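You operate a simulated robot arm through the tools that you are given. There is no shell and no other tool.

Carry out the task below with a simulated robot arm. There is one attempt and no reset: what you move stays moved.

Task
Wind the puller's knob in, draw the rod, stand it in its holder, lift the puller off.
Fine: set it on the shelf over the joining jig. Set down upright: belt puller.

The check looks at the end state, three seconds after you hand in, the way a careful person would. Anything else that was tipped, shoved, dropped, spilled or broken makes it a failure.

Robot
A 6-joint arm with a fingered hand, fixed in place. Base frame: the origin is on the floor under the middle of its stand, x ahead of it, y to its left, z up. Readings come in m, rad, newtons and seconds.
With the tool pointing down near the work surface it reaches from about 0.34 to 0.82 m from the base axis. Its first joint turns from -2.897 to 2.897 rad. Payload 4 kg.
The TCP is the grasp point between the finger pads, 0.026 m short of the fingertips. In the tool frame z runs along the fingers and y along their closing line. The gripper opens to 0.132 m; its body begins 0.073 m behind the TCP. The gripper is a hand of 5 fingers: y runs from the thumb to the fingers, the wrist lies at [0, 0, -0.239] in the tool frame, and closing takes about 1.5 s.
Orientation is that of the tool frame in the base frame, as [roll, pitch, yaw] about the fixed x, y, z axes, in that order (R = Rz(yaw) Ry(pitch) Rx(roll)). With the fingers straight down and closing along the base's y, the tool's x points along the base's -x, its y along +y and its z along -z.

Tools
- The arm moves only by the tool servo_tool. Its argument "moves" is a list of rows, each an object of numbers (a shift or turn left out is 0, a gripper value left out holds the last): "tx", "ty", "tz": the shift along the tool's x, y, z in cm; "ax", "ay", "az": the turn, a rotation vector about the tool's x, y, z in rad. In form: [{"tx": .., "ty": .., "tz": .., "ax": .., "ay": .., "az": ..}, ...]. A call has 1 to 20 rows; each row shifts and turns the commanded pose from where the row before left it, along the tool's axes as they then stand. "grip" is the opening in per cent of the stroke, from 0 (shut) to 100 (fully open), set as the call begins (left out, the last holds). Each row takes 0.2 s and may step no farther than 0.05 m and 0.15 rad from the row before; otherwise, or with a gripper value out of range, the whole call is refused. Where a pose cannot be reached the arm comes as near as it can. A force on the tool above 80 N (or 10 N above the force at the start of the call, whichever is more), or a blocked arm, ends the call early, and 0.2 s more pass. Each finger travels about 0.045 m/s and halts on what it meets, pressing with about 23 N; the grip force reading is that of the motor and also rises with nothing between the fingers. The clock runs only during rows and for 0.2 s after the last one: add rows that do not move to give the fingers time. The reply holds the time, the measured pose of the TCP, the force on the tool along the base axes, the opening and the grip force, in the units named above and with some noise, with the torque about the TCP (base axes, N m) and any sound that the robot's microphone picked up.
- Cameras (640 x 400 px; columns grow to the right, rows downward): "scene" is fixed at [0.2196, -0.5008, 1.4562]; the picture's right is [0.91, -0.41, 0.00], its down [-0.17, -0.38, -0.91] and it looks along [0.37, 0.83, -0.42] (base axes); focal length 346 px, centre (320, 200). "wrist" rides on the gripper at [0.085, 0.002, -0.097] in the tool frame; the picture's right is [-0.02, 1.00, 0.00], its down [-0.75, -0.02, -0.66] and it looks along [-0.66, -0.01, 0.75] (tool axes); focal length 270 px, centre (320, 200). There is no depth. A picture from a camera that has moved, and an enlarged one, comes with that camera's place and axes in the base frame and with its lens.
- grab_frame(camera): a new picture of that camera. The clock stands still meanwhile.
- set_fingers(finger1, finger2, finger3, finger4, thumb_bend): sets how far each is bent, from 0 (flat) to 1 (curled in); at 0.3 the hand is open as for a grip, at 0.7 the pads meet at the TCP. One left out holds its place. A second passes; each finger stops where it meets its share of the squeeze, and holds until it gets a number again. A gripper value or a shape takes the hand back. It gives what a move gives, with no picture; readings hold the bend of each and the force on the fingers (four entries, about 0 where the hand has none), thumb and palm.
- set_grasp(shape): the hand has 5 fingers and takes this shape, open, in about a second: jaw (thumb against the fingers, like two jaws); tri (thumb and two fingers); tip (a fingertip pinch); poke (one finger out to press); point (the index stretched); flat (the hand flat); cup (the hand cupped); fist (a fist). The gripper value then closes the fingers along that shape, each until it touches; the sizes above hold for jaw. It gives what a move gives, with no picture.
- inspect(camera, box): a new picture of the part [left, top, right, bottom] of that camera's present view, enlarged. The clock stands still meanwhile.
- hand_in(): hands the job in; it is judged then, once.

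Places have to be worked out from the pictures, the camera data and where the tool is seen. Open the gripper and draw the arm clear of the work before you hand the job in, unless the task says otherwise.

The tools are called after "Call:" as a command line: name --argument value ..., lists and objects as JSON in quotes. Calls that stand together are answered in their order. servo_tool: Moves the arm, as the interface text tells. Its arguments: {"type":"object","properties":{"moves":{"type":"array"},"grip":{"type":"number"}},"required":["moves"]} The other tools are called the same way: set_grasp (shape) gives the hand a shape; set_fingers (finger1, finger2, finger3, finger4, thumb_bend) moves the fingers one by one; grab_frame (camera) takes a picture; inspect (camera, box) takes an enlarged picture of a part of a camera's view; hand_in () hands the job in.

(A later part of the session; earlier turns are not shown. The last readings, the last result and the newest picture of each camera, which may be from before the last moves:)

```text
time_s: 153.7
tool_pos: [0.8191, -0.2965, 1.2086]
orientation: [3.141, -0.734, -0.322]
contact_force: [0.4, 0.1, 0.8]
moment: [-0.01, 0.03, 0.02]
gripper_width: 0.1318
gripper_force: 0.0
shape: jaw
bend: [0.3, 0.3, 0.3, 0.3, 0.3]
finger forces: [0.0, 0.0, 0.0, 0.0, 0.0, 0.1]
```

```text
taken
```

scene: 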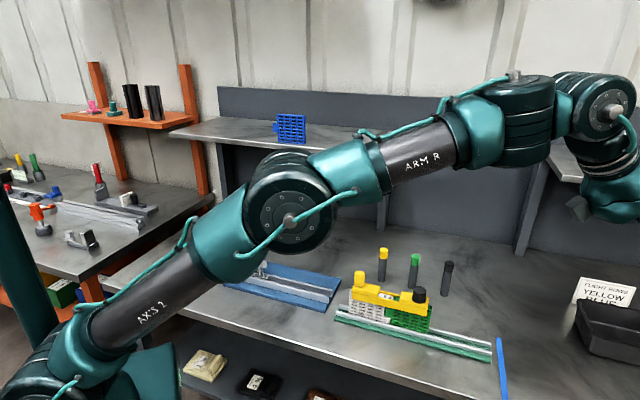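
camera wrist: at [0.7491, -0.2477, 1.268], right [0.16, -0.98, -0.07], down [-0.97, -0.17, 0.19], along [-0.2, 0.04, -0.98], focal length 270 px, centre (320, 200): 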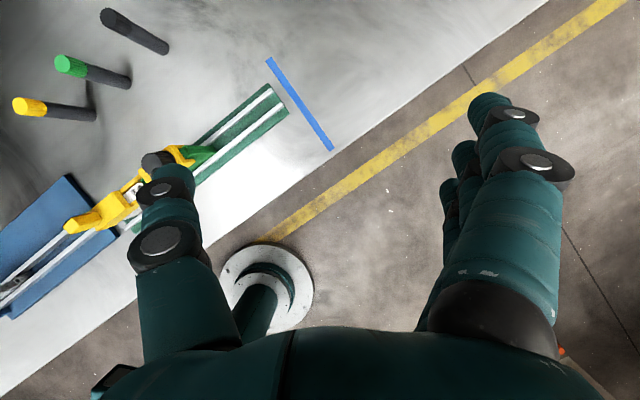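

The placing pose is reachable with margin. Now I set the three-finger shape, turn the lean direction to lie along the beam (yaw −44.7°), and move above the grasp point just knob-side of the slot.

Call:
set_grasp --shape "tri"

Call:
servo_tool --moves '[{"tx": -2.5, "tz": -1.0}, {"ax": -0.0766, "az": 0.0851}, {"ax": -0.0766, "az": 0.0851}, {"ax": -0.0766, "az": 0.0851}, {"ax": -0.0766, "az": 0.0851}, {}]'

```text
time_s: 154.6
tool_pos: [0.8199, -0.2979, 1.2098]
orientation: [3.141, -0.734, -0.325]
contact_force: [0.1, 0.7, 0.6]
moment: [0.02, 0.0, 0.02]
gripper_width: 0.1319
gripper_force: 0.0
shape: tri
bend: [0.0, 0.3, 0.3, 0.0, 0.3]
finger forces: [0.0, 0.0, 0.0, 0.0, 0.1, 0.0]
```

```text
time_s: 156.0
tool_pos: [0.7917, -0.281, 1.1931]
orientation: [-3.141, -0.733, -0.782]
contact_force: [0.3, 0.4, 0.7]
moment: [0.01, 0.0, 0.02]
gripper_width: 0.1322
gripper_force: 0.1
shape: tri
bend: [0.0, 0.3, 0.3, 0.0, 0.3]
finger forces: [0.0, 0.0, 0.1, 0.0, 0.1, 0.1]
out of reach, approached as far as the arm can: row 5
```

Only the last small rotation was marginal and the pose is right. I move over to the point above the grasp on the beam.

Call:
servo_tool --moves '[{"tx": -4.023, "ty": -1.327, "tz": -0.586}, {"tx": -4.023, "ty": -1.327, "tz": -0.586}, {"tx": -4.023, "ty": -1.327, "tz": -0.586}, {"tx": -4.023, "ty": -1.327, "tz": -0.586}, {"tx": -4.023, "ty": -1.327, "tz": -0.586}, {"tx": -4.023, "ty": -1.327, "tz": -0.586}, {"tx": -4.023, "ty": -1.327, "tz": -0.586}, {"tx": -4.023, "ty": -1.327, "tz": -0.586}, {"tx": -4.023, "ty": -1.327, "tz": -0.586}, {}]'

Call:
grab_frame --camera "wrist"

Call:
grab_frame --camera "scene"

```text
time_s: 158.2
tool_pos: [0.66, 0.0206, 0.9894]
orientation: [3.141, -0.732, -0.784]
contact_force: [0.0, -0.8, -0.4]
moment: [0.0, -0.03, 0.0]
gripper_width: 0.132
gripper_force: 0.0
shape: tri
bend: [0.0, 0.3, 0.3, 0.0, 0.3]
finger forces: [0.0, 0.0, 0.0, 0.0, 0.1, 0.1]
```

```text
taken
camera wrist: at [0.6575, 0.0194, 1.1178], right [-0.72, -0.7, -0.01], down [-0.7, 0.72, -0.01], along [0.02, 0.0, -1.0], focal length 270 px, centre (320, 200)
```

wrist: 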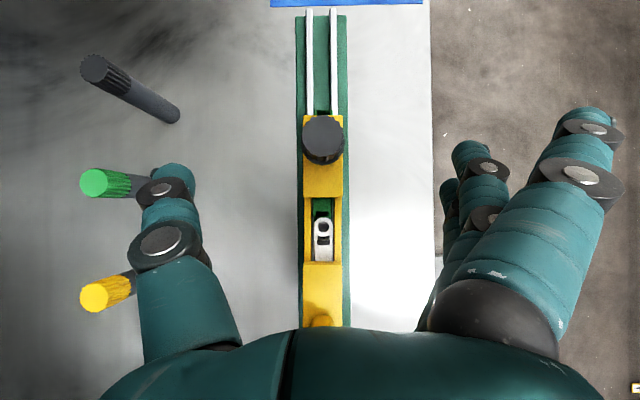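

```text
taken
```

scene: 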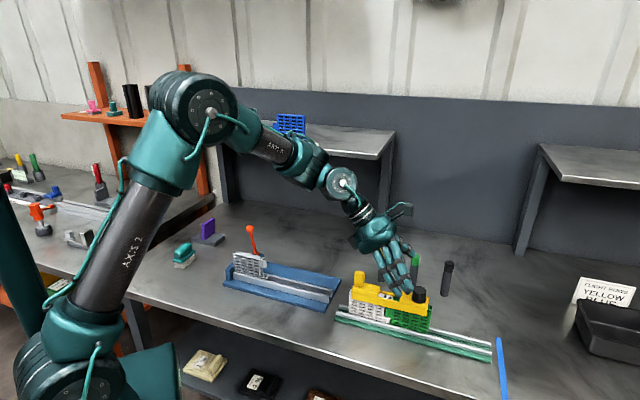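

Good clean pose; the camera looks straight down on the puller. I enlarge it to fine-align.

Call:
inspect --camera "wrist" --box '[230, 90, 430, 340]'

Call:
inspect --camera "scene" --box '[330, 230, 450, 330]'

```text
1.60 times, centred on (330, 215) of wrist
camera zoom: at [0.6575, 0.0194, 1.1178], right [-0.72, -0.7, -0.01], down [-0.7, 0.72, -0.01], along [0.02, 0.0, -1.0], focal length 432 px, centre (304, 176)
```

zoom: 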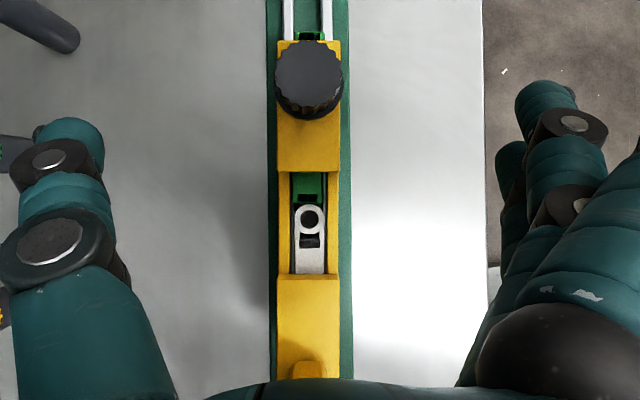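

```text
4.00 times, centred on (390, 280) of scene
camera zoom: at [0.2196, -0.5008, 1.4562], right [0.91, -0.41, 0.0], down [-0.17, -0.38, -0.91], along [0.37, 0.83, -0.42], focal length 1384 px, centre (40, -120)
```

zoom: 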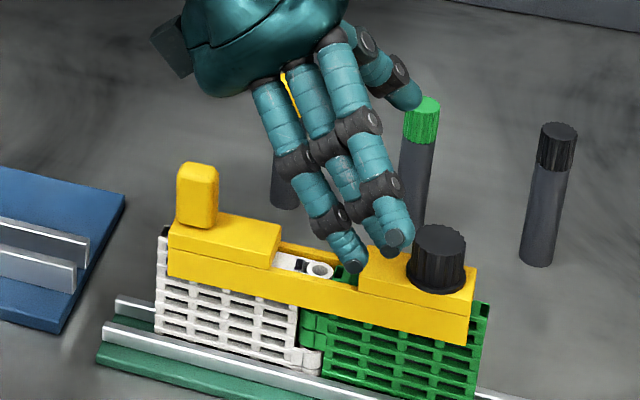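

The yaw is aligned and the beam centre is 2 mm toward the finger side; the block edge sits right where I want it. I descend in two stages.

Call:
servo_tool --moves '[{"tx": -1.345, "ty": 0.08, "tz": 1.4925}, {"tx": -1.345, "ty": 0.08, "tz": 1.4925}, {"tx": -1.345, "ty": 0.07, "tz": 1.4925}, {}]'

Call:
grab_frame --camera "wrist"

Call:
inspect --camera "scene" --box '[330, 230, 450, 330]'

```text
time_s: 159.2
tool_pos: [0.6563, 0.0165, 0.9311]
orientation: [-3.14, -0.731, -0.782]
contact_force: [0.4, 0.0, -0.1]
moment: [0.0, -0.01, 0.0]
gripper_width: 0.1318
gripper_force: 0.0
shape: tri
bend: [0.0, 0.3, 0.3, 0.0, 0.3]
finger forces: [0.1, 0.0, 0.0, 0.1, 0.0, 0.0]
```

```text
taken
camera wrist: at [0.6544, 0.0165, 1.0603], right [-0.72, -0.7, -0.01], down [-0.7, 0.72, -0.01], along [0.02, 0.0, -1.0], focal length 270 px, centre (320, 200)
```

wrist: 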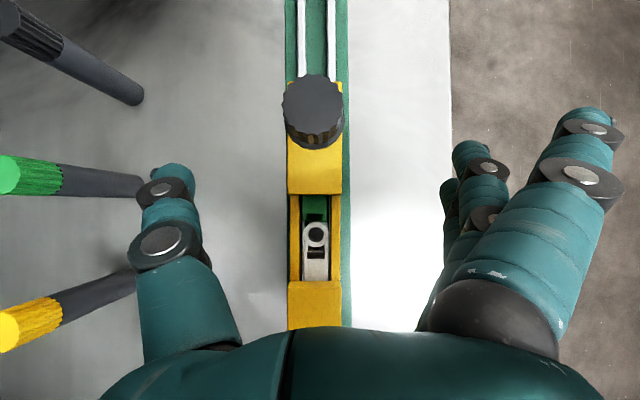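

```text
4.00 times, centred on (390, 280) of scene
camera zoom: at [0.2196, -0.5008, 1.4562], right [0.91, -0.41, 0.0], down [-0.17, -0.38, -0.91], along [0.37, 0.83, -0.42], focal length 1384 px, centre (40, -120)
```

zoom: 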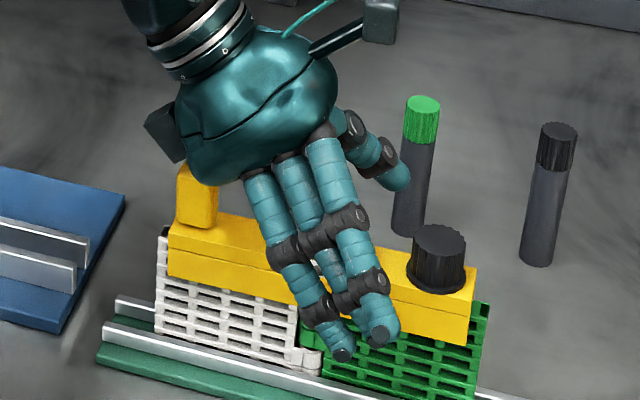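

The fingers straddle the beam well. I zoom in once more for the lateral centring before the last 2 cm.

Call:
inspect --camera "wrist" --box '[260, 60, 400, 330]'

Call:
inspect --camera "scene" --box '[345, 250, 425, 320]'

```text
1.48 times, centred on (330, 195) of wrist
camera zoom: at [0.6544, 0.0165, 1.0603], right [-0.72, -0.7, -0.01], down [-0.7, 0.72, -0.01], along [0.02, 0.0, -1.0], focal length 400 px, centre (305, 207)
```

zoom: 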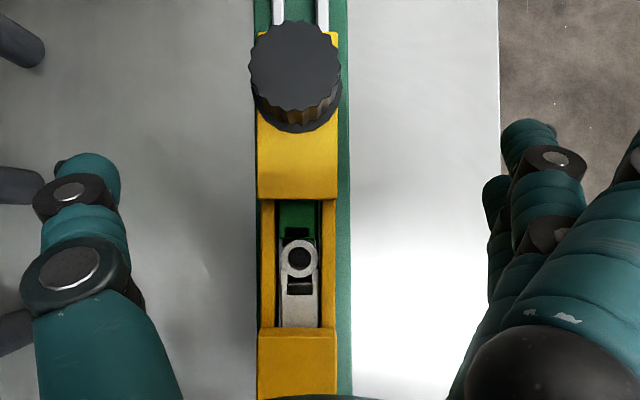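

```text
5.71 times, centred on (385, 285) of scene
camera zoom: at [0.2196, -0.5008, 1.4562], right [0.91, -0.41, 0.0], down [-0.17, -0.38, -0.91], along [0.37, 0.83, -0.42], focal length 1977 px, centre (-51, -286)
```

zoom: 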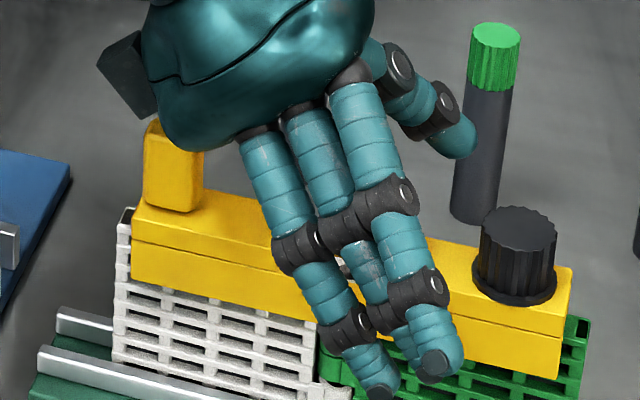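

The beam centre is about 2 mm toward the thumb now; I correct that, shift 4 mm toward the knob for palm-to-handle clearance, and ease down the last 2.2 cm while watching force.

Call:
servo_tool --moves '[{"tx": 0.297, "ty": -0.2, "tz": 0.268}, {"tx": -0.495, "tz": 0.55}, {"tx": -0.495, "tz": 0.55}]'

Call:
inspect --camera "scene" --box '[345, 250, 425, 320]'

Call:
servo_tool --moves '[{"tx": -0.3, "tz": 0.33}, {"tx": -0.19, "tz": 0.22}, {}]'

Call:
inspect --camera "scene" --box '[345, 250, 425, 320]'

Call:
grab_frame --camera "wrist"

```text
time_s: 160.0
tool_pos: [0.6614, 0.0153, 0.9167]
orientation: [3.141, -0.733, -0.782]
contact_force: [-0.3, 0.7, 0.1]
moment: [-0.04, -0.01, 0.0]
gripper_width: 0.1317
gripper_force: 0.0
shape: tri
bend: [0.0, 0.3, 0.3, 0.0, 0.3]
finger forces: [0.1, 0.0, 0.0, 0.0, 0.0, 0.0]
```

```text
5.71 times, centred on (385, 285) of scene
camera zoom: at [0.2196, -0.5008, 1.4562], right [0.91, -0.41, 0.0], down [-0.17, -0.38, -0.91], along [0.37, 0.83, -0.42], focal length 1977 px, centre (-51, -286)
```

zoom: 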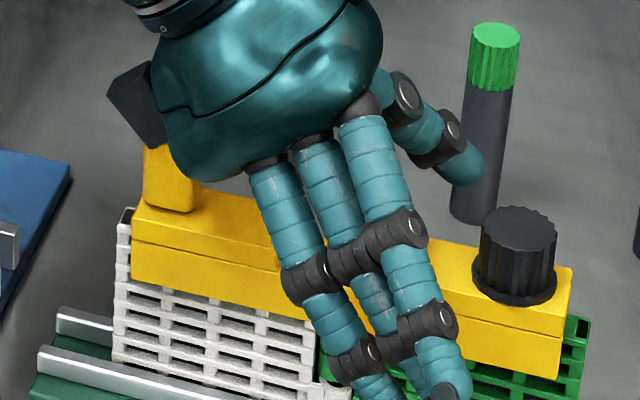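

```text
time_s: 160.8
tool_pos: [0.6627, 0.0154, 0.9102]
orientation: [-3.138, -0.735, -0.785]
contact_force: [0.6, -2.2, 20.3]
moment: [1.4, 1.38, 0.09]
gripper_width: 0.1318
gripper_force: 0.1
shape: tri
bend: [0.0, 0.3, 0.3, 0.0, 0.3]
finger forces: [0.0, 0.0, 0.0, 0.0, 0.0, 17.3]
```

```text
5.71 times, centred on (385, 285) of scene
camera zoom: at [0.2196, -0.5008, 1.4562], right [0.91, -0.41, 0.0], down [-0.17, -0.38, -0.91], along [0.37, 0.83, -0.42], focal length 1977 px, centre (-51, -286)
```

zoom: 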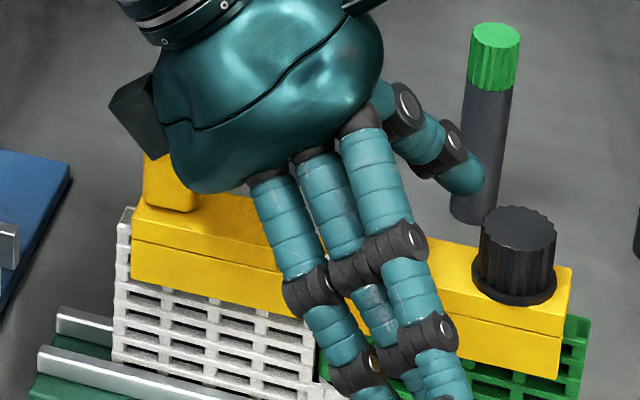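

```text
taken
camera wrist: at [0.6598, 0.015, 1.0387], right [-0.72, -0.7, -0.02], down [-0.7, 0.72, -0.02], along [0.02, 0.0, -1.0], focal length 270 px, centre (320, 200)
```

wrist: 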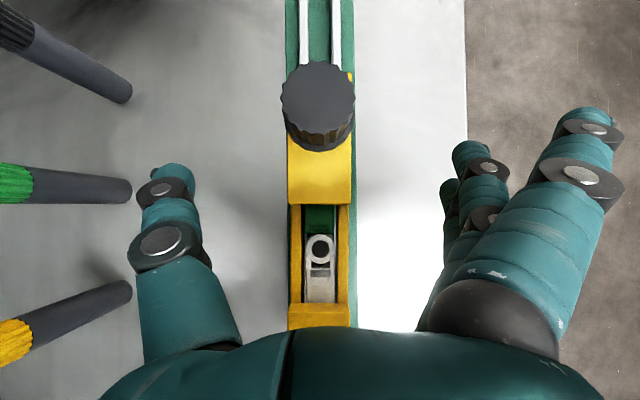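

The palm just touched the handle top at z = 0.910 (palm force 17 N). I back up 4 mm to clear it; the fingertips still overlap the beam sides by over a centimetre.

Call:
servo_tool --moves '[{"tx": 0.27, "tz": -0.3}, {}]'

Call:
inspect --camera "scene" --box '[330, 240, 450, 330]'

```text
time_s: 161.4
tool_pos: [0.662, 0.016, 0.9131]
orientation: [3.14, -0.731, -0.781]
contact_force: [0.9, 0.2, 1.7]
moment: [0.01, 0.06, 0.0]
gripper_width: 0.1315
gripper_force: 0.1
shape: tri
bend: [0.0, 0.3, 0.3, 0.0, 0.3]
finger forces: [0.0, 0.0, 0.1, 0.1, 0.0, 0.8]
```

```text
4.44 times, centred on (390, 285) of scene
camera zoom: at [0.2196, -0.5008, 1.4562], right [0.91, -0.41, 0.0], down [-0.17, -0.38, -0.91], along [0.37, 0.83, -0.42], focal length 1537 px, centre (9, -178)
```

zoom: 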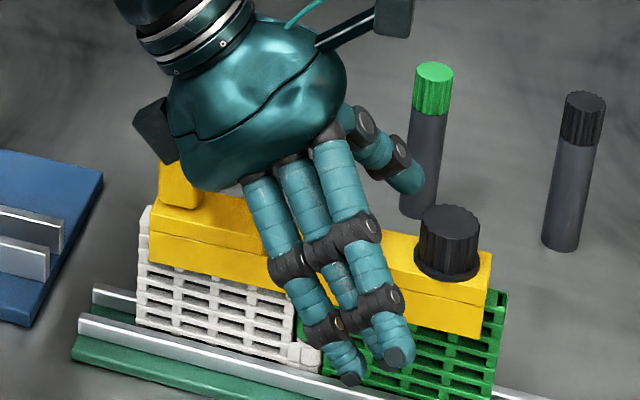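

Palm contact is nearly gone; I raise one more millimetre and then close the thumb and the two middle fingers individually, keeping the outer fingers flat.

Call:
servo_tool --moves '[{"tx": 0.08, "tz": -0.09}, {}]'

Call:
set_fingers --finger2 0.9 --finger3 0.9 --thumb_bend 0.9 --finger1 0.0 --finger4 0.0

Call:
inspect --camera "scene" --box '[330, 240, 450, 330]'

Call:
grab_frame --camera "wrist"

```text
time_s: 162.0
tool_pos: [0.6618, 0.0145, 0.9142]
orientation: [3.14, -0.733, -0.782]
contact_force: [0.8, 0.5, -0.1]
moment: [-0.02, -0.02, -0.04]
gripper_width: 0.132
gripper_force: 0.1
shape: tri
bend: [0.0, 0.3, 0.3, 0.0, 0.3]
finger forces: [0.0, 0.0, 0.1, 0.0, 0.0, 0.1]
```

```text
time_s: 163.0
tool_pos: [0.6637, 0.0159, 0.9134]
orientation: [-3.141, -0.733, -0.783]
contact_force: [-0.2, -0.6, 0.8]
moment: [-0.06, 0.06, -0.31]
gripper_width: 0.111
gripper_force: 20.3
shape: fingers
bend: [0.0, 0.62, 0.62, 0.0, 0.68]
finger forces: [0.0, 10.5, 10.1, 0.0, 19.9, 0.0]
```

```text
4.44 times, centred on (390, 285) of scene
camera zoom: at [0.2196, -0.5008, 1.4562], right [0.91, -0.41, 0.0], down [-0.17, -0.38, -0.91], along [0.37, 0.83, -0.42], focal length 1537 px, centre (9, -178)
```

zoom: 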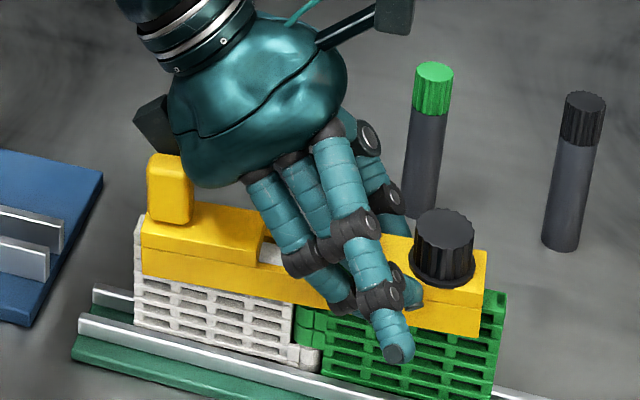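

```text
taken
camera wrist: at [0.6598, 0.0152, 1.0427], right [-0.72, -0.7, -0.01], down [-0.7, 0.72, -0.01], along [0.02, 0.0, -1.0], focal length 270 px, centre (320, 200)
```

wrist: 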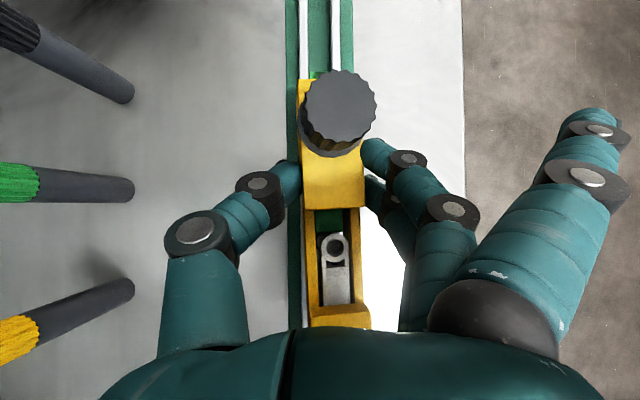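

Gripped with 20 N, but the thumb pushed the frame about 6–7 mm toward the front. I shift the hand back by that amount so the belts stand straight again before lifting.

Call:
servo_tool --moves '[{"ty": -0.2}, {"ty": -0.2}, {"ty": -0.2}, {}]'

Call:
inspect --camera "scene" --box '[330, 240, 450, 330]'

Call:
inspect --camera "wrist" --box '[220, 50, 420, 340]'

```text
time_s: 164.0
tool_pos: [0.6665, 0.0204, 0.9138]
orientation: [3.141, -0.734, -0.782]
contact_force: [-1.1, -1.4, -0.5]
moment: [-0.07, 0.11, -0.37]
gripper_width: 0.1112
gripper_force: 20.0
shape: fingers
bend: [0.0, 0.62, 0.62, 0.0, 0.68]
finger forces: [0.0, 10.5, 10.3, 0.0, 18.8, 0.0]
```

```text
4.44 times, centred on (390, 285) of scene
camera zoom: at [0.2196, -0.5008, 1.4562], right [0.91, -0.41, 0.0], down [-0.17, -0.38, -0.91], along [0.37, 0.83, -0.42], focal length 1537 px, centre (9, -178)
```

zoom: 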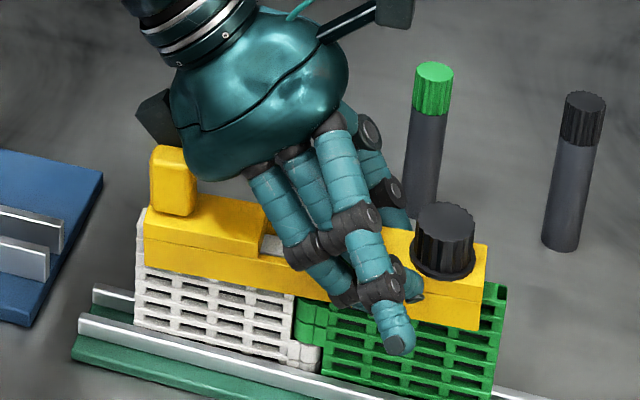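

```text
1.38 times, centred on (320, 195) of wrist
camera zoom: at [0.6639, 0.02, 1.0423], right [-0.72, -0.7, -0.01], down [-0.7, 0.72, -0.01], along [0.02, 0.0, -1.0], focal length 373 px, centre (320, 207)
```

zoom: 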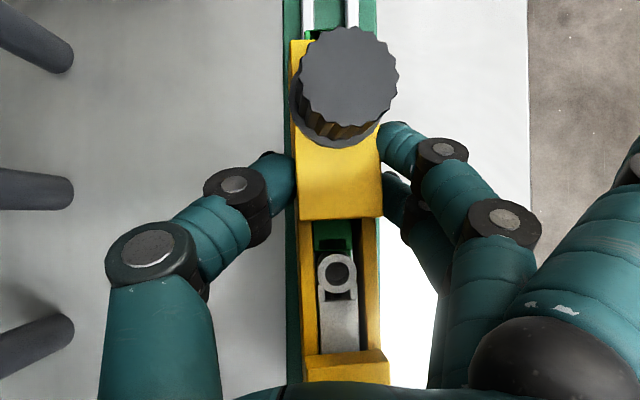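

The frame is upright again over the belts. I lift slowly by 1 cm and check the weight and whether the belts stay.

Call:
servo_tool --moves '[{"tx": 0.335, "tz": -0.372}, {"tx": 0.335, "tz": -0.372}, {}]'

Call:
inspect --camera "scene" --box '[330, 240, 450, 330]'

```text
time_s: 164.8
tool_pos: [0.6678, 0.0208, 0.9232]
orientation: [-3.142, -0.732, -0.784]
contact_force: [-1.2, 1.2, -4.5]
moment: [-0.02, 0.01, -0.33]
gripper_width: 0.1108
gripper_force: 19.8
shape: fingers
bend: [0.0, 0.62, 0.62, 0.0, 0.68]
finger forces: [0.0, 10.6, 9.3, 0.0, 19.2, 0.1]
```

```text
4.44 times, centred on (390, 285) of scene
camera zoom: at [0.2196, -0.5008, 1.4562], right [0.91, -0.41, 0.0], down [-0.17, -0.38, -0.91], along [0.37, 0.83, -0.42], focal length 1537 px, centre (9, -178)
```

zoom: 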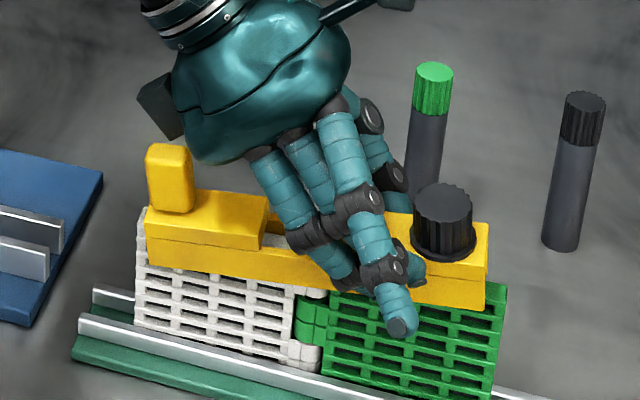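

About 4.5 N of weight came on and the belts stay put; the handle end lags slightly (about 3° pitch). I lift another centimetre to see whether the tilt holds.

Call:
servo_tool --moves '[{"tx": 0.335, "tz": -0.372}, {"tx": 0.335, "tz": -0.372}, {}]'

Call:
inspect --camera "scene" --box '[330, 240, 450, 330]'

```text
time_s: 165.6
tool_pos: [0.6684, 0.019, 0.9339]
orientation: [3.141, -0.733, -0.783]
contact_force: [-0.3, 0.0, -3.8]
moment: [-0.04, -0.07, -0.29]
gripper_width: 0.1109
gripper_force: 19.0
shape: fingers
bend: [0.0, 0.62, 0.61, 0.0, 0.68]
finger forces: [0.0, 10.6, 8.7, 0.0, 19.0, 0.0]
```

```text
4.44 times, centred on (390, 285) of scene
camera zoom: at [0.2196, -0.5008, 1.4562], right [0.91, -0.41, 0.0], down [-0.17, -0.38, -0.91], along [0.37, 0.83, -0.42], focal length 1537 px, centre (9, -178)
```

zoom: 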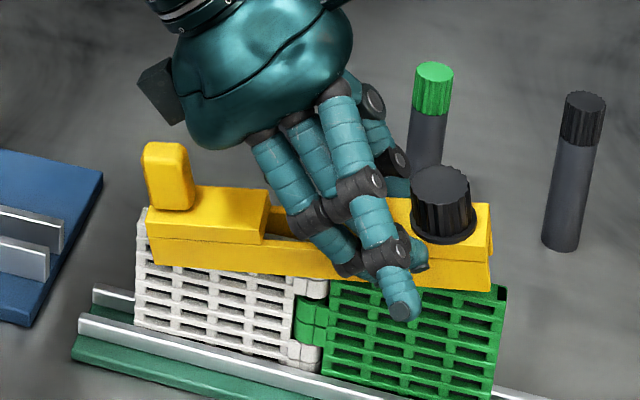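

The grip cannot hold the pitch: the handle end stays down because the grasp is too far toward the knob. I set the puller straight back down on the belts to re-grip closer to its balance point.

Call:
servo_tool --moves '[{"tx": -0.335, "tz": 0.372}, {"tx": -0.335, "tz": 0.372}, {}]'

Call:
inspect --camera "scene" --box '[330, 240, 450, 330]'

Call:
inspect --camera "wrist" --box '[220, 50, 420, 340]'

```text
time_s: 166.4
tool_pos: [0.667, 0.0195, 0.9229]
orientation: [-3.142, -0.733, -0.783]
contact_force: [0.7, -0.6, -0.6]
moment: [-0.09, 0.03, -0.28]
gripper_width: 0.1107
gripper_force: 19.6
shape: fingers
bend: [0.0, 0.61, 0.61, 0.0, 0.68]
finger forces: [0.0, 10.3, 8.8, 0.0, 19.0, 0.0]
```

```text
4.44 times, centred on (390, 285) of scene
camera zoom: at [0.2196, -0.5008, 1.4562], right [0.91, -0.41, 0.0], down [-0.17, -0.38, -0.91], along [0.37, 0.83, -0.42], focal length 1537 px, centre (9, -178)
```

zoom: 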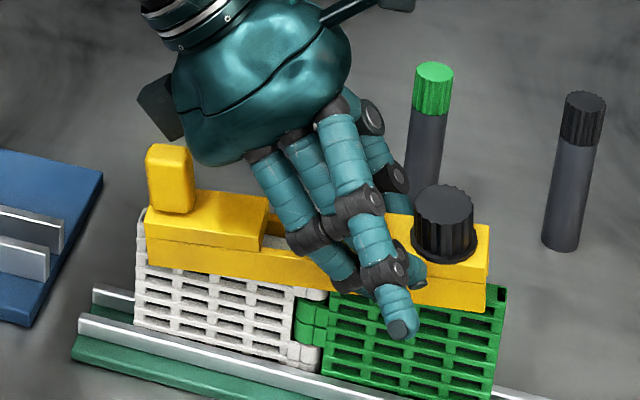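

```text
1.38 times, centred on (320, 195) of wrist
camera zoom: at [0.6639, 0.019, 1.0527], right [-0.72, -0.7, -0.01], down [-0.7, 0.72, -0.01], along [0.02, 0.0, -1.0], focal length 373 px, centre (320, 207)
```

zoom: 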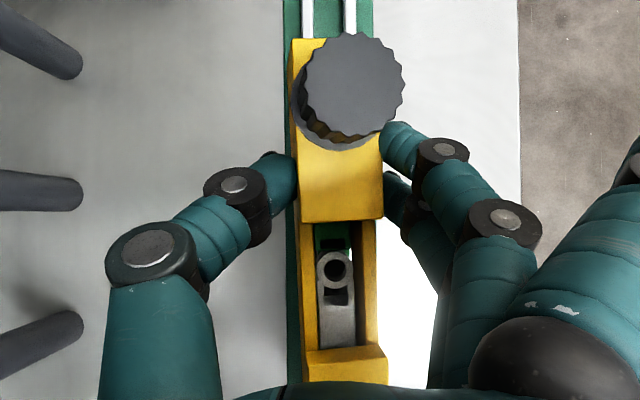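

It follows back down well. I lower the remaining centimetre.

Call:
servo_tool --moves '[{"tx": -0.335, "tz": 0.372}, {"tx": -0.268, "tz": 0.297}, {}]'

Call:
inspect --camera "scene" --box '[330, 240, 450, 330]'

```text
time_s: 167.2
tool_pos: [0.6657, 0.02, 0.9142]
orientation: [-3.14, -0.732, -0.782]
contact_force: [1.1, -0.8, -0.2]
moment: [0.02, 0.08, -0.31]
gripper_width: 0.1107
gripper_force: 18.8
shape: fingers
bend: [0.0, 0.61, 0.61, 0.0, 0.68]
finger forces: [0.0, 9.8, 9.7, 0.0, 18.9, 0.1]
```

```text
4.44 times, centred on (390, 285) of scene
camera zoom: at [0.2196, -0.5008, 1.4562], right [0.91, -0.41, 0.0], down [-0.17, -0.38, -0.91], along [0.37, 0.83, -0.42], focal length 1537 px, centre (9, -178)
```

zoom: 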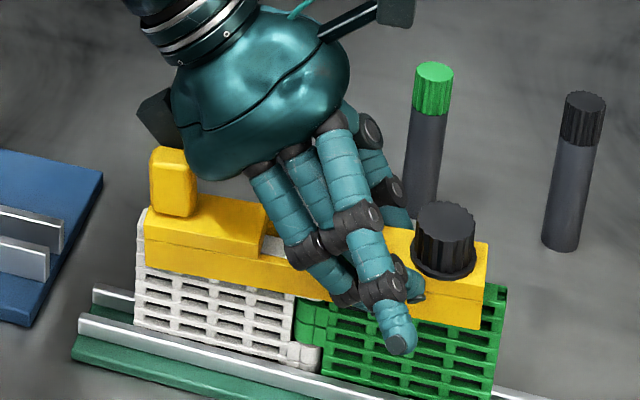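

It is seated on the belts again. I open the fingers gently and check that everything stands.

Call:
set_fingers --finger2 0.35 --finger3 0.35 --thumb_bend 0.35

Call:
inspect --camera "scene" --box '[330, 240, 450, 330]'

Call:
inspect --camera "wrist" --box '[220, 50, 420, 340]'

```text
time_s: 168.2
tool_pos: [0.6679, 0.0196, 0.9148]
orientation: [-3.141, -0.732, -0.782]
contact_force: [0.4, 0.8, 0.1]
moment: [-0.01, -0.02, 0.03]
gripper_width: 0.1606
gripper_force: 0.1
shape: fingers
bend: [0.0, 0.35, 0.35, 0.0, 0.35]
finger forces: [0.0, 0.1, 0.0, 0.1, 0.0, 0.1]
```

```text
4.44 times, centred on (390, 285) of scene
camera zoom: at [0.2196, -0.5008, 1.4562], right [0.91, -0.41, 0.0], down [-0.17, -0.38, -0.91], along [0.37, 0.83, -0.42], focal length 1537 px, centre (9, -178)
```

zoom: 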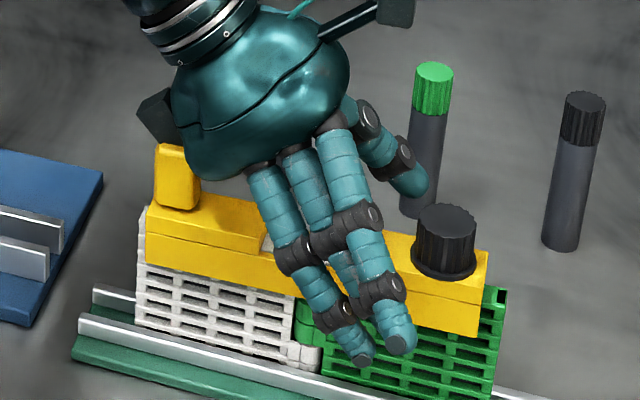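

```text
1.38 times, centred on (320, 195) of wrist
camera zoom: at [0.664, 0.0192, 1.0435], right [-0.72, -0.7, -0.01], down [-0.7, 0.72, -0.01], along [0.02, 0.0, -1.0], focal length 373 px, centre (320, 207)
```

zoom: 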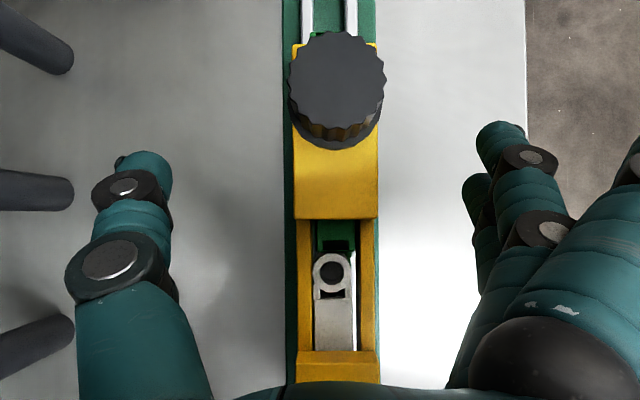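

The frame stands straight. Its weight is about 0.5 kg, so I need to grip nearer the middle: with a 35° lean the handle passes under the palm and I can pinch at the slot. I rise, change the lean, and shift 4 cm toward the handle.

Call:
servo_tool --moves '[{"tx": 1.34, "tz": -1.49}, {"tx": 1.34, "tz": -1.49}, {"tx": 1.0, "tz": -1.1}, {"ay": -0.122}, {"tx": -3.28, "tz": -2.29}, {}]'

Call:
inspect --camera "wrist" --box '[220, 50, 420, 340]'

Call:
inspect --camera "scene" --box '[330, 220, 450, 330]'

```text
time_s: 169.6
tool_pos: [0.6379, 0.0498, 0.9695]
orientation: [-3.141, -0.611, -0.781]
contact_force: [0.6, -0.4, 1.3]
moment: [-0.02, 0.01, -0.02]
gripper_width: 0.1606
gripper_force: 0.1
shape: fingers
bend: [0.0, 0.35, 0.35, 0.0, 0.35]
finger forces: [0.1, 0.0, 0.0, 0.0, 0.0, 0.0]
```

```text
1.38 times, centred on (320, 195) of wrist
camera zoom: at [0.6467, 0.0369, 1.0969], right [-0.72, -0.7, -0.01], down [-0.69, 0.71, 0.11], along [-0.07, 0.09, -0.99], focal length 373 px, centre (320, 207)
```

zoom: 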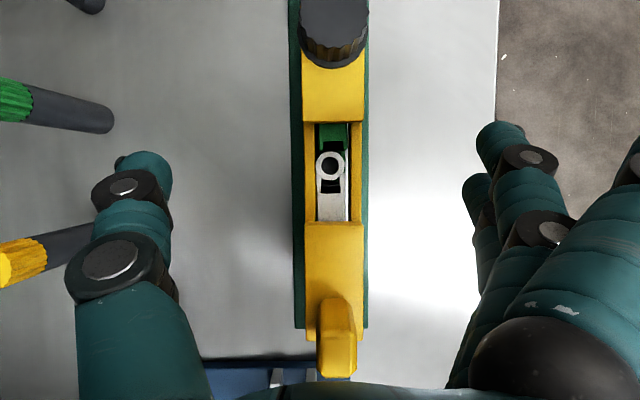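

```text
3.64 times, centred on (390, 275) of scene
camera zoom: at [0.2196, -0.5008, 1.4562], right [0.91, -0.41, 0.0], down [-0.17, -0.38, -0.91], along [0.37, 0.83, -0.42], focal length 1258 px, centre (66, -73)
```

zoom: 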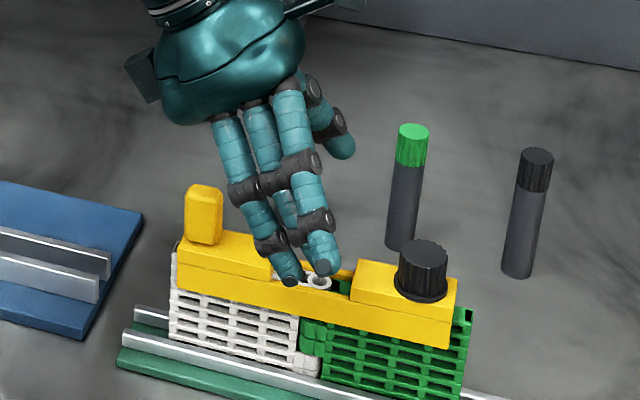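

Everything is where I want it: slot centre 1 cm knob-side of the TCP, handle clear of the palm by about 7 mm, beam pre-offset 7 mm toward the fingers to cancel the thumb push. I descend to z ≈ 0.909 in steps.

Call:
servo_tool --moves '[{"tx": -0.8675, "tz": 1.239}, {"tx": -0.8675, "tz": 1.239}, {"tx": -0.8675, "tz": 1.239}, {}]'

Call:
servo_tool --moves '[{"tx": -0.43, "tz": 0.62}, {"tx": -0.4, "tz": 0.57}, {}]'

Call:
inspect --camera "wrist" --box '[220, 50, 420, 340]'

Call:
inspect --camera "scene" --box '[330, 240, 450, 330]'

```text
time_s: 170.6
tool_pos: [0.6388, 0.0473, 0.9232]
orientation: [-3.141, -0.612, -0.783]
contact_force: [-1.5, -0.4, -0.2]
moment: [-0.05, 0.05, -0.01]
gripper_width: 0.1606
gripper_force: 0.0
shape: fingers
bend: [0.0, 0.35, 0.35, 0.0, 0.35]
finger forces: [0.0, 0.0, 0.0, 0.0, 0.0, 0.0]
```

```text
time_s: 171.4
tool_pos: [0.6395, 0.0468, 0.9097]
orientation: [-3.141, -0.61, -0.782]
contact_force: [0.1, -0.4, 0.0]
moment: [-0.01, -0.04, -0.02]
gripper_width: 0.1607
gripper_force: 0.0
shape: fingers
bend: [0.0, 0.35, 0.35, 0.0, 0.35]
finger forces: [0.0, 0.0, 0.0, 0.1, 0.0, 0.1]
```

```text
1.38 times, centred on (320, 195) of wrist
camera zoom: at [0.6469, 0.0356, 1.037], right [-0.72, -0.7, -0.01], down [-0.69, 0.71, 0.11], along [-0.07, 0.09, -0.99], focal length 373 px, centre (320, 207)
```

zoom: 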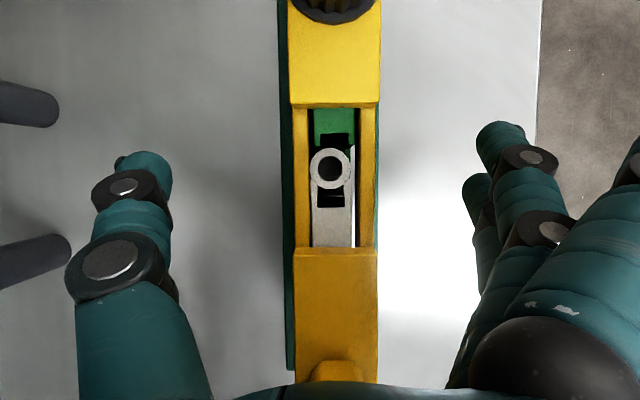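

```text
4.44 times, centred on (390, 285) of scene
camera zoom: at [0.2196, -0.5008, 1.4562], right [0.91, -0.41, 0.0], down [-0.17, -0.38, -0.91], along [0.37, 0.83, -0.42], focal length 1537 px, centre (9, -178)
```

zoom: 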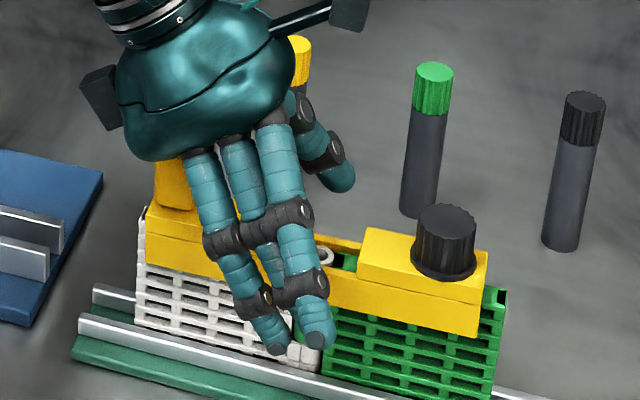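

Slot centre and heights are right, no palm contact. I ease down 3 mm more for better finger overlap on the thin side bars, then close the thumb and two middle fingers.

Call:
servo_tool --moves '[{"tx": -0.172, "tz": 0.246}, {}]'

Call:
set_fingers --finger2 0.9 --finger3 0.9 --thumb_bend 0.9

Call:
inspect --camera "wrist" --box '[220, 50, 420, 340]'

Call:
inspect --camera "scene" --box '[330, 240, 450, 330]'

```text
time_s: 172.0
tool_pos: [0.6377, 0.0467, 0.9056]
orientation: [-3.142, -0.612, -0.781]
contact_force: [-1.1, -0.5, 0.1]
moment: [0.0, -0.03, 0.01]
gripper_width: 0.1607
gripper_force: 0.1
shape: fingers
bend: [0.0, 0.35, 0.35, 0.0, 0.35]
finger forces: [0.1, 0.0, 0.1, 0.1, 0.1, 0.1]
```

```text
time_s: 173.0
tool_pos: [0.6386, 0.0479, 0.906]
orientation: [3.141, -0.611, -0.78]
contact_force: [-0.2, -1.2, -3.9]
moment: [0.03, 0.06, -0.2]
gripper_width: 0.1121
gripper_force: 20.0
shape: fingers
bend: [0.0, 0.61, 0.61, 0.0, 0.68]
finger forces: [0.1, 10.0, 8.6, 2.1, 19.8, 0.0]
```

```text
1.38 times, centred on (320, 195) of wrist
camera zoom: at [0.6468, 0.0354, 1.0341], right [-0.72, -0.7, -0.01], down [-0.69, 0.71, 0.11], along [-0.07, 0.09, -0.99], focal length 373 px, centre (320, 207)
```

zoom: 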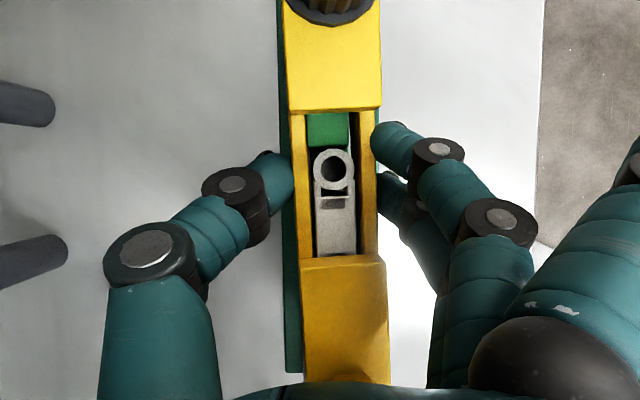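

```text
4.44 times, centred on (390, 285) of scene
camera zoom: at [0.2196, -0.5008, 1.4562], right [0.91, -0.41, 0.0], down [-0.17, -0.38, -0.91], along [0.37, 0.83, -0.42], focal length 1537 px, centre (9, -178)
```

zoom: 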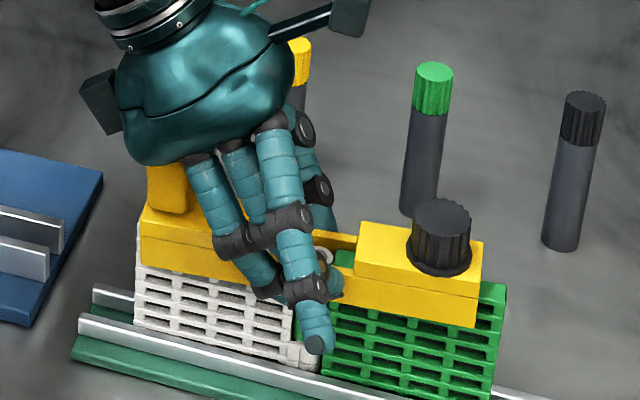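

Gripped symmetrically this time with no sideways push. I lift 1 cm and compare both ends of the beam.

Call:
servo_tool --moves '[{"tx": 0.287, "tz": -0.41}, {"tx": 0.287, "tz": -0.41}, {}]'

Call:
inspect --camera "scene" --box '[330, 240, 450, 330]'

Call:
inspect --camera "wrist" --box '[220, 50, 420, 340]'

```text
time_s: 173.8
tool_pos: [0.6394, 0.0479, 0.9172]
orientation: [-3.14, -0.611, -0.783]
contact_force: [-0.3, -0.3, -2.0]
moment: [0.01, 0.0, -0.05]
gripper_width: 0.1117
gripper_force: 20.4
shape: fingers
bend: [0.0, 0.61, 0.61, 0.0, 0.68]
finger forces: [0.0, 9.0, 8.6, 2.9, 20.5, 0.0]
```

```text
4.44 times, centred on (390, 285) of scene
camera zoom: at [0.2196, -0.5008, 1.4562], right [0.91, -0.41, 0.0], down [-0.17, -0.38, -0.91], along [0.37, 0.83, -0.42], focal length 1537 px, centre (9, -178)
```

zoom: 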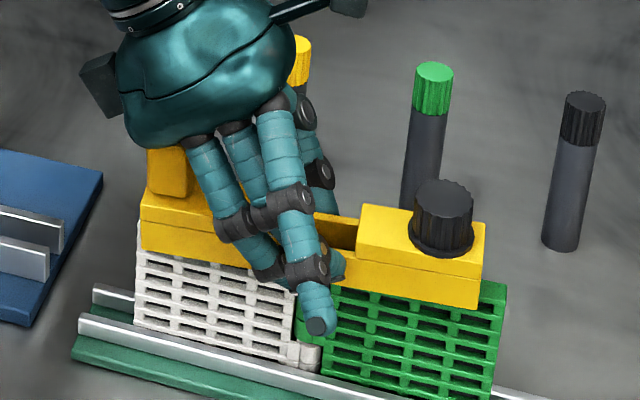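

```text
1.38 times, centred on (320, 195) of wrist
camera zoom: at [0.6468, 0.0359, 1.045], right [-0.72, -0.7, -0.01], down [-0.69, 0.71, 0.11], along [-0.07, 0.09, -0.99], focal length 373 px, centre (320, 207)
```

zoom: 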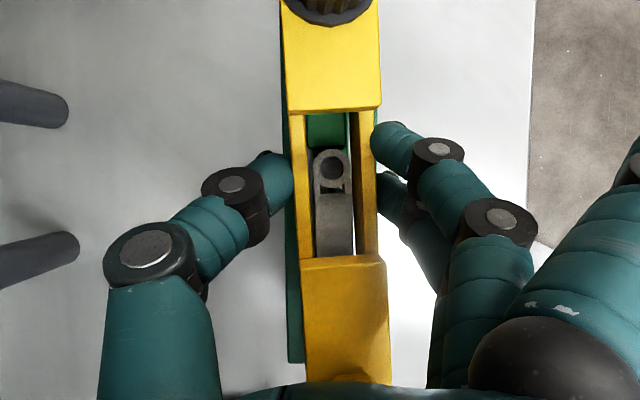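

Both ends rise together now (about 1° pitch) and the belts stay down. I lift another 2 cm.

Call:
servo_tool --moves '[{"tx": 0.287, "tz": -0.41}, {"tx": 0.287, "tz": -0.41}, {"tx": 0.287, "tz": -0.41}, {"tx": 0.287, "tz": -0.41}, {}]'

Call:
inspect --camera "scene" --box '[330, 230, 450, 330]'

```text
time_s: 175.0
tool_pos: [0.64, 0.0478, 0.9372]
orientation: [3.141, -0.61, -0.783]
contact_force: [0.0, -0.2, -1.8]
moment: [0.01, -0.04, 0.03]
gripper_width: 0.1119
gripper_force: 20.2
shape: fingers
bend: [0.0, 0.61, 0.61, 0.0, 0.68]
finger forces: [0.0, 9.0, 8.7, 3.0, 20.4, 0.1]
```

```text
4.00 times, centred on (390, 280) of scene
camera zoom: at [0.2196, -0.5008, 1.4562], right [0.91, -0.41, 0.0], down [-0.17, -0.38, -0.91], along [0.37, 0.83, -0.42], focal length 1384 px, centre (40, -120)
```

zoom: 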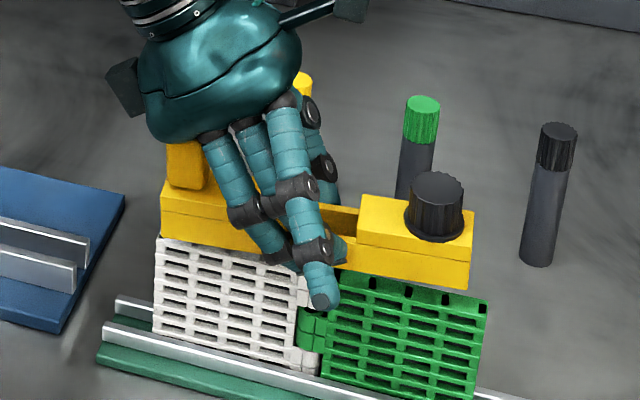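

The puller is clear of the belts, level within about 3°, and held steadily; belts still stand. I raise it gently to z ≈ 1.10.

Call:
servo_tool --moves '[{"tx": 0.86, "tz": -1.23}, {"tx": 1.15, "tz": -1.64}, {"tx": 1.43, "tz": -2.05}, {"tx": 1.43, "tz": -2.05}, {"tx": 1.43, "tz": -2.05}, {"tx": 1.43, "tz": -2.05}, {"tx": 1.0, "tz": -1.43}, {"tx": 0.57, "tz": -0.82}, {}]'

Call:
inspect --camera "scene" --box '[310, 130, 470, 340]'

```text
time_s: 177.0
tool_pos: [0.6387, 0.0462, 1.0989]
orientation: [3.14, -0.611, -0.781]
contact_force: [0.6, 0.7, -2.8]
moment: [0.04, 0.01, 0.0]
gripper_width: 0.1118
gripper_force: 20.5
shape: fingers
bend: [0.0, 0.61, 0.61, 0.0, 0.68]
finger forces: [0.0, 9.0, 8.6, 3.0, 20.3, 0.1]
```

```text
1.90 times, centred on (390, 235) of scene
camera zoom: at [0.2196, -0.5008, 1.4562], right [0.91, -0.41, 0.0], down [-0.17, -0.38, -0.91], along [0.37, 0.83, -0.42], focal length 659 px, centre (187, 133)
```

zoom: 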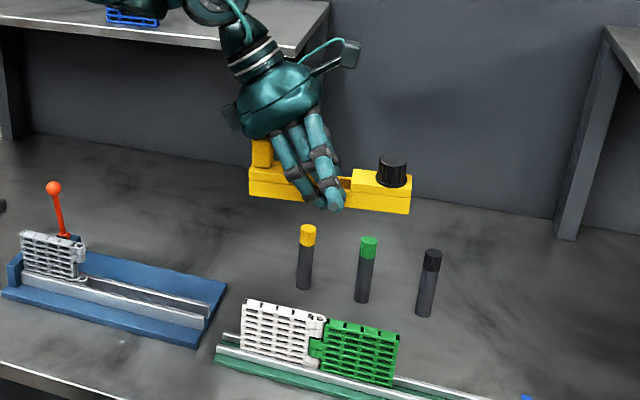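

The puller hangs level in the grip and the two belts stand undisturbed in the jig. I swing the lean to face straight outward by yawing about the vertical in small steps.

Call:
servo_tool --moves '[{"ax": 0.0545, "az": -0.0778}, {"ax": 0.0545, "az": -0.0778}, {"ax": 0.0545, "az": -0.0778}, {"ax": 0.0545, "az": -0.0778}, {"ax": 0.0545, "az": -0.0778}, {"ax": 0.0545, "az": -0.0778}, {"ax": 0.0545, "az": -0.0778}, {"ax": 0.0545, "az": -0.0778}, {"ax": 0.0545, "az": -0.0778}, {}]'

Call:
grab_frame --camera "scene"

```text
time_s: 179.2
tool_pos: [0.6387, 0.0465, 1.0991]
orientation: [-3.141, -0.61, 0.073]
contact_force: [-0.2, 0.6, -2.5]
moment: [-0.02, 0.0, 0.0]
gripper_width: 0.112
gripper_force: 21.0
shape: fingers
bend: [0.0, 0.61, 0.61, 0.0, 0.68]
finger forces: [0.1, 9.2, 9.0, 2.6, 20.7, 0.1]
```

```text
taken
```

scene: 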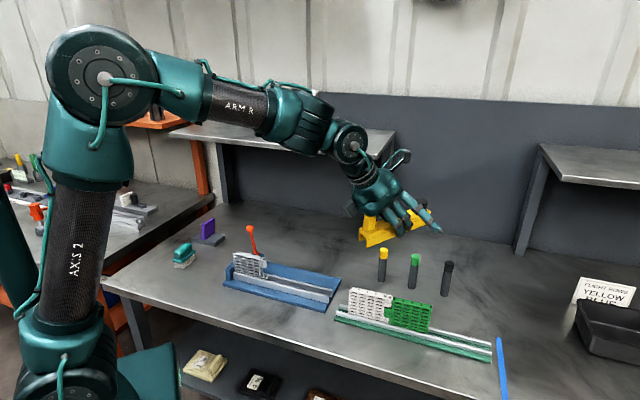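

Good: elbow up, wrist normal. I back the hand along its axis, which both raises and retracts it.

Call:
servo_tool --moves '[{"tx": 0.18, "tz": -1.7}, {"tx": 0.18, "tz": -2.2}, {"tx": 0.18, "tz": -2.2}, {"tx": 0.18, "tz": -2.2}, {"tx": 0.18, "tz": -2.0}, {"tx": 0.18, "tz": -1.7}, {}]'

Call:
servo_tool --moves '[{"ty": -2.9, "tx": -0.06, "tz": -0.04, "ax": 0.0287, "az": -0.041}, {"ty": -2.9, "tx": -0.06, "tz": -0.04, "ax": 0.0287, "az": -0.041}, {"ty": -2.9, "tx": -0.06, "tz": -0.04, "ax": 0.0287, "az": -0.041}, {"ty": -2.9, "tx": -0.06, "tz": -0.04, "ax": 0.0287, "az": -0.041}, {"ty": -2.9, "tx": -0.06, "tz": -0.04, "ax": 0.0287, "az": -0.041}, {"ty": -2.9, "tx": -0.06, "tz": -0.04, "ax": 0.0287, "az": -0.041}, {"ty": -2.9, "tx": -0.06, "tz": -0.04, "ax": 0.0287, "az": -0.041}, {"ty": -2.9, "tx": -0.06, "tz": -0.04, "ax": 0.0287, "az": -0.041}, {"ty": -2.9, "tx": -0.06, "tz": -0.04, "ax": 0.0287, "az": -0.041}, {}]'

Call:
grab_frame --camera "scene"

```text
time_s: 180.8
tool_pos: [0.5786, 0.0436, 1.2023]
orientation: [-3.142, -0.611, 0.073]
contact_force: [0.0, -0.4, -2.6]
moment: [-0.02, 0.04, 0.02]
gripper_width: 0.1119
gripper_force: 20.6
shape: fingers
bend: [0.0, 0.61, 0.61, 0.0, 0.68]
finger forces: [0.0, 9.3, 9.0, 2.4, 20.7, 0.0]
```

```text
time_s: 183.0
tool_pos: [0.5013, 0.2912, 1.2027]
orientation: [-3.142, -0.611, 0.524]
contact_force: [0.0, -0.4, -3.0]
moment: [-0.01, 0.04, -0.01]
gripper_width: 0.1115
gripper_force: 20.9
shape: fingers
bend: [0.0, 0.61, 0.61, 0.0, 0.68]
finger forces: [0.0, 9.8, 9.2, 2.2, 21.0, 0.0]
```

```text
taken
```

scene: 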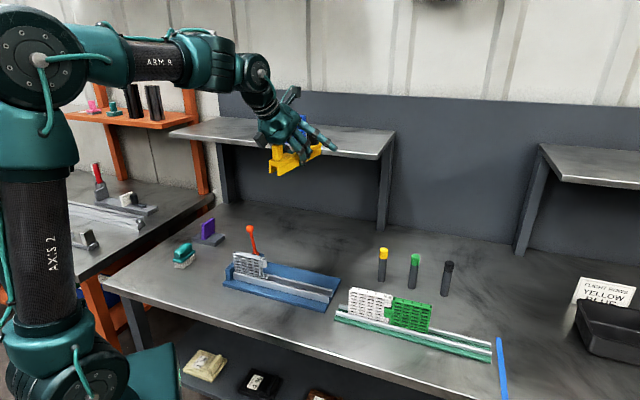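

All smooth so far. I continue the swing to face the free left part of the shelf.

Call:
servo_tool --moves '[{"ty": -2.9, "tx": -0.06, "tz": -0.04, "ax": 0.0287, "az": -0.041}, {"ty": -2.9, "tx": -0.06, "tz": -0.04, "ax": 0.0287, "az": -0.041}, {"ty": -2.9, "tx": -0.06, "tz": -0.04, "ax": 0.0287, "az": -0.041}, {"ty": -2.9, "tx": -0.06, "tz": -0.04, "ax": 0.0287, "az": -0.041}, {"ty": -2.9, "tx": -0.06, "tz": -0.04, "ax": 0.0287, "az": -0.041}, {"ty": -2.9, "tx": -0.06, "tz": -0.04, "ax": 0.0287, "az": -0.041}, {"ty": -2.9, "tx": -0.06, "tz": -0.04, "ax": 0.0287, "az": -0.041}, {"ty": -2.9, "tx": -0.06, "tz": -0.04, "ax": 0.0287, "az": -0.041}, {"ty": -2.9, "tx": -0.06, "tz": -0.04, "ax": 0.0287, "az": -0.041}, {}]'

Call:
inspect --camera "scene" --box '[140, 40, 420, 230]'

Call:
grab_frame --camera "wrist"

```text
time_s: 185.2
tool_pos: [0.3276, 0.4807, 1.2037]
orientation: [3.14, -0.612, 0.973]
contact_force: [0.0, -0.1, -1.6]
moment: [0.01, 0.04, 0.02]
gripper_width: 0.1114
gripper_force: 20.7
shape: fingers
bend: [0.0, 0.61, 0.61, 0.0, 0.68]
finger forces: [0.1, 9.9, 9.3, 1.9, 20.8, 0.1]
```

```text
2.11 times, centred on (280, 135) of scene
camera zoom: at [0.2196, -0.5008, 1.4562], right [0.91, -0.41, 0.0], down [-0.17, -0.38, -0.91], along [0.37, 0.83, -0.42], focal length 728 px, centre (404, 337)
```

zoom: 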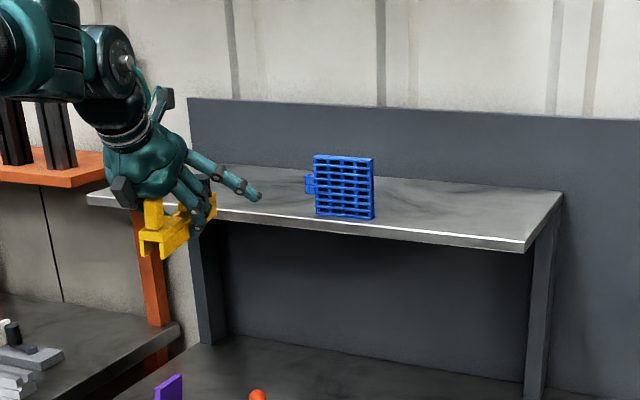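

```text
taken
camera wrist: at [0.3358, 0.4915, 1.3312], right [0.82, -0.58, -0.01], down [-0.57, -0.81, 0.11], along [-0.07, -0.08, -0.99], focal length 270 px, centre (320, 200)
```

wrist: 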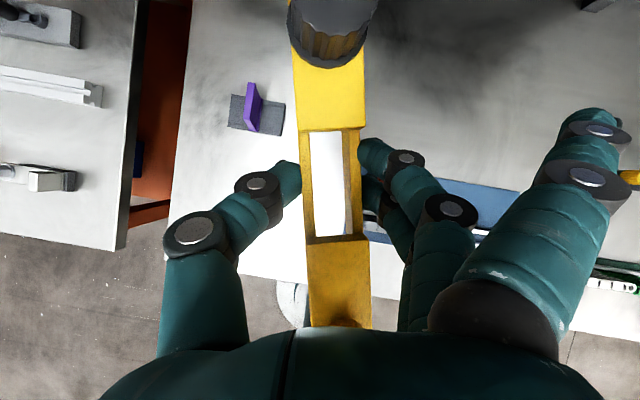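

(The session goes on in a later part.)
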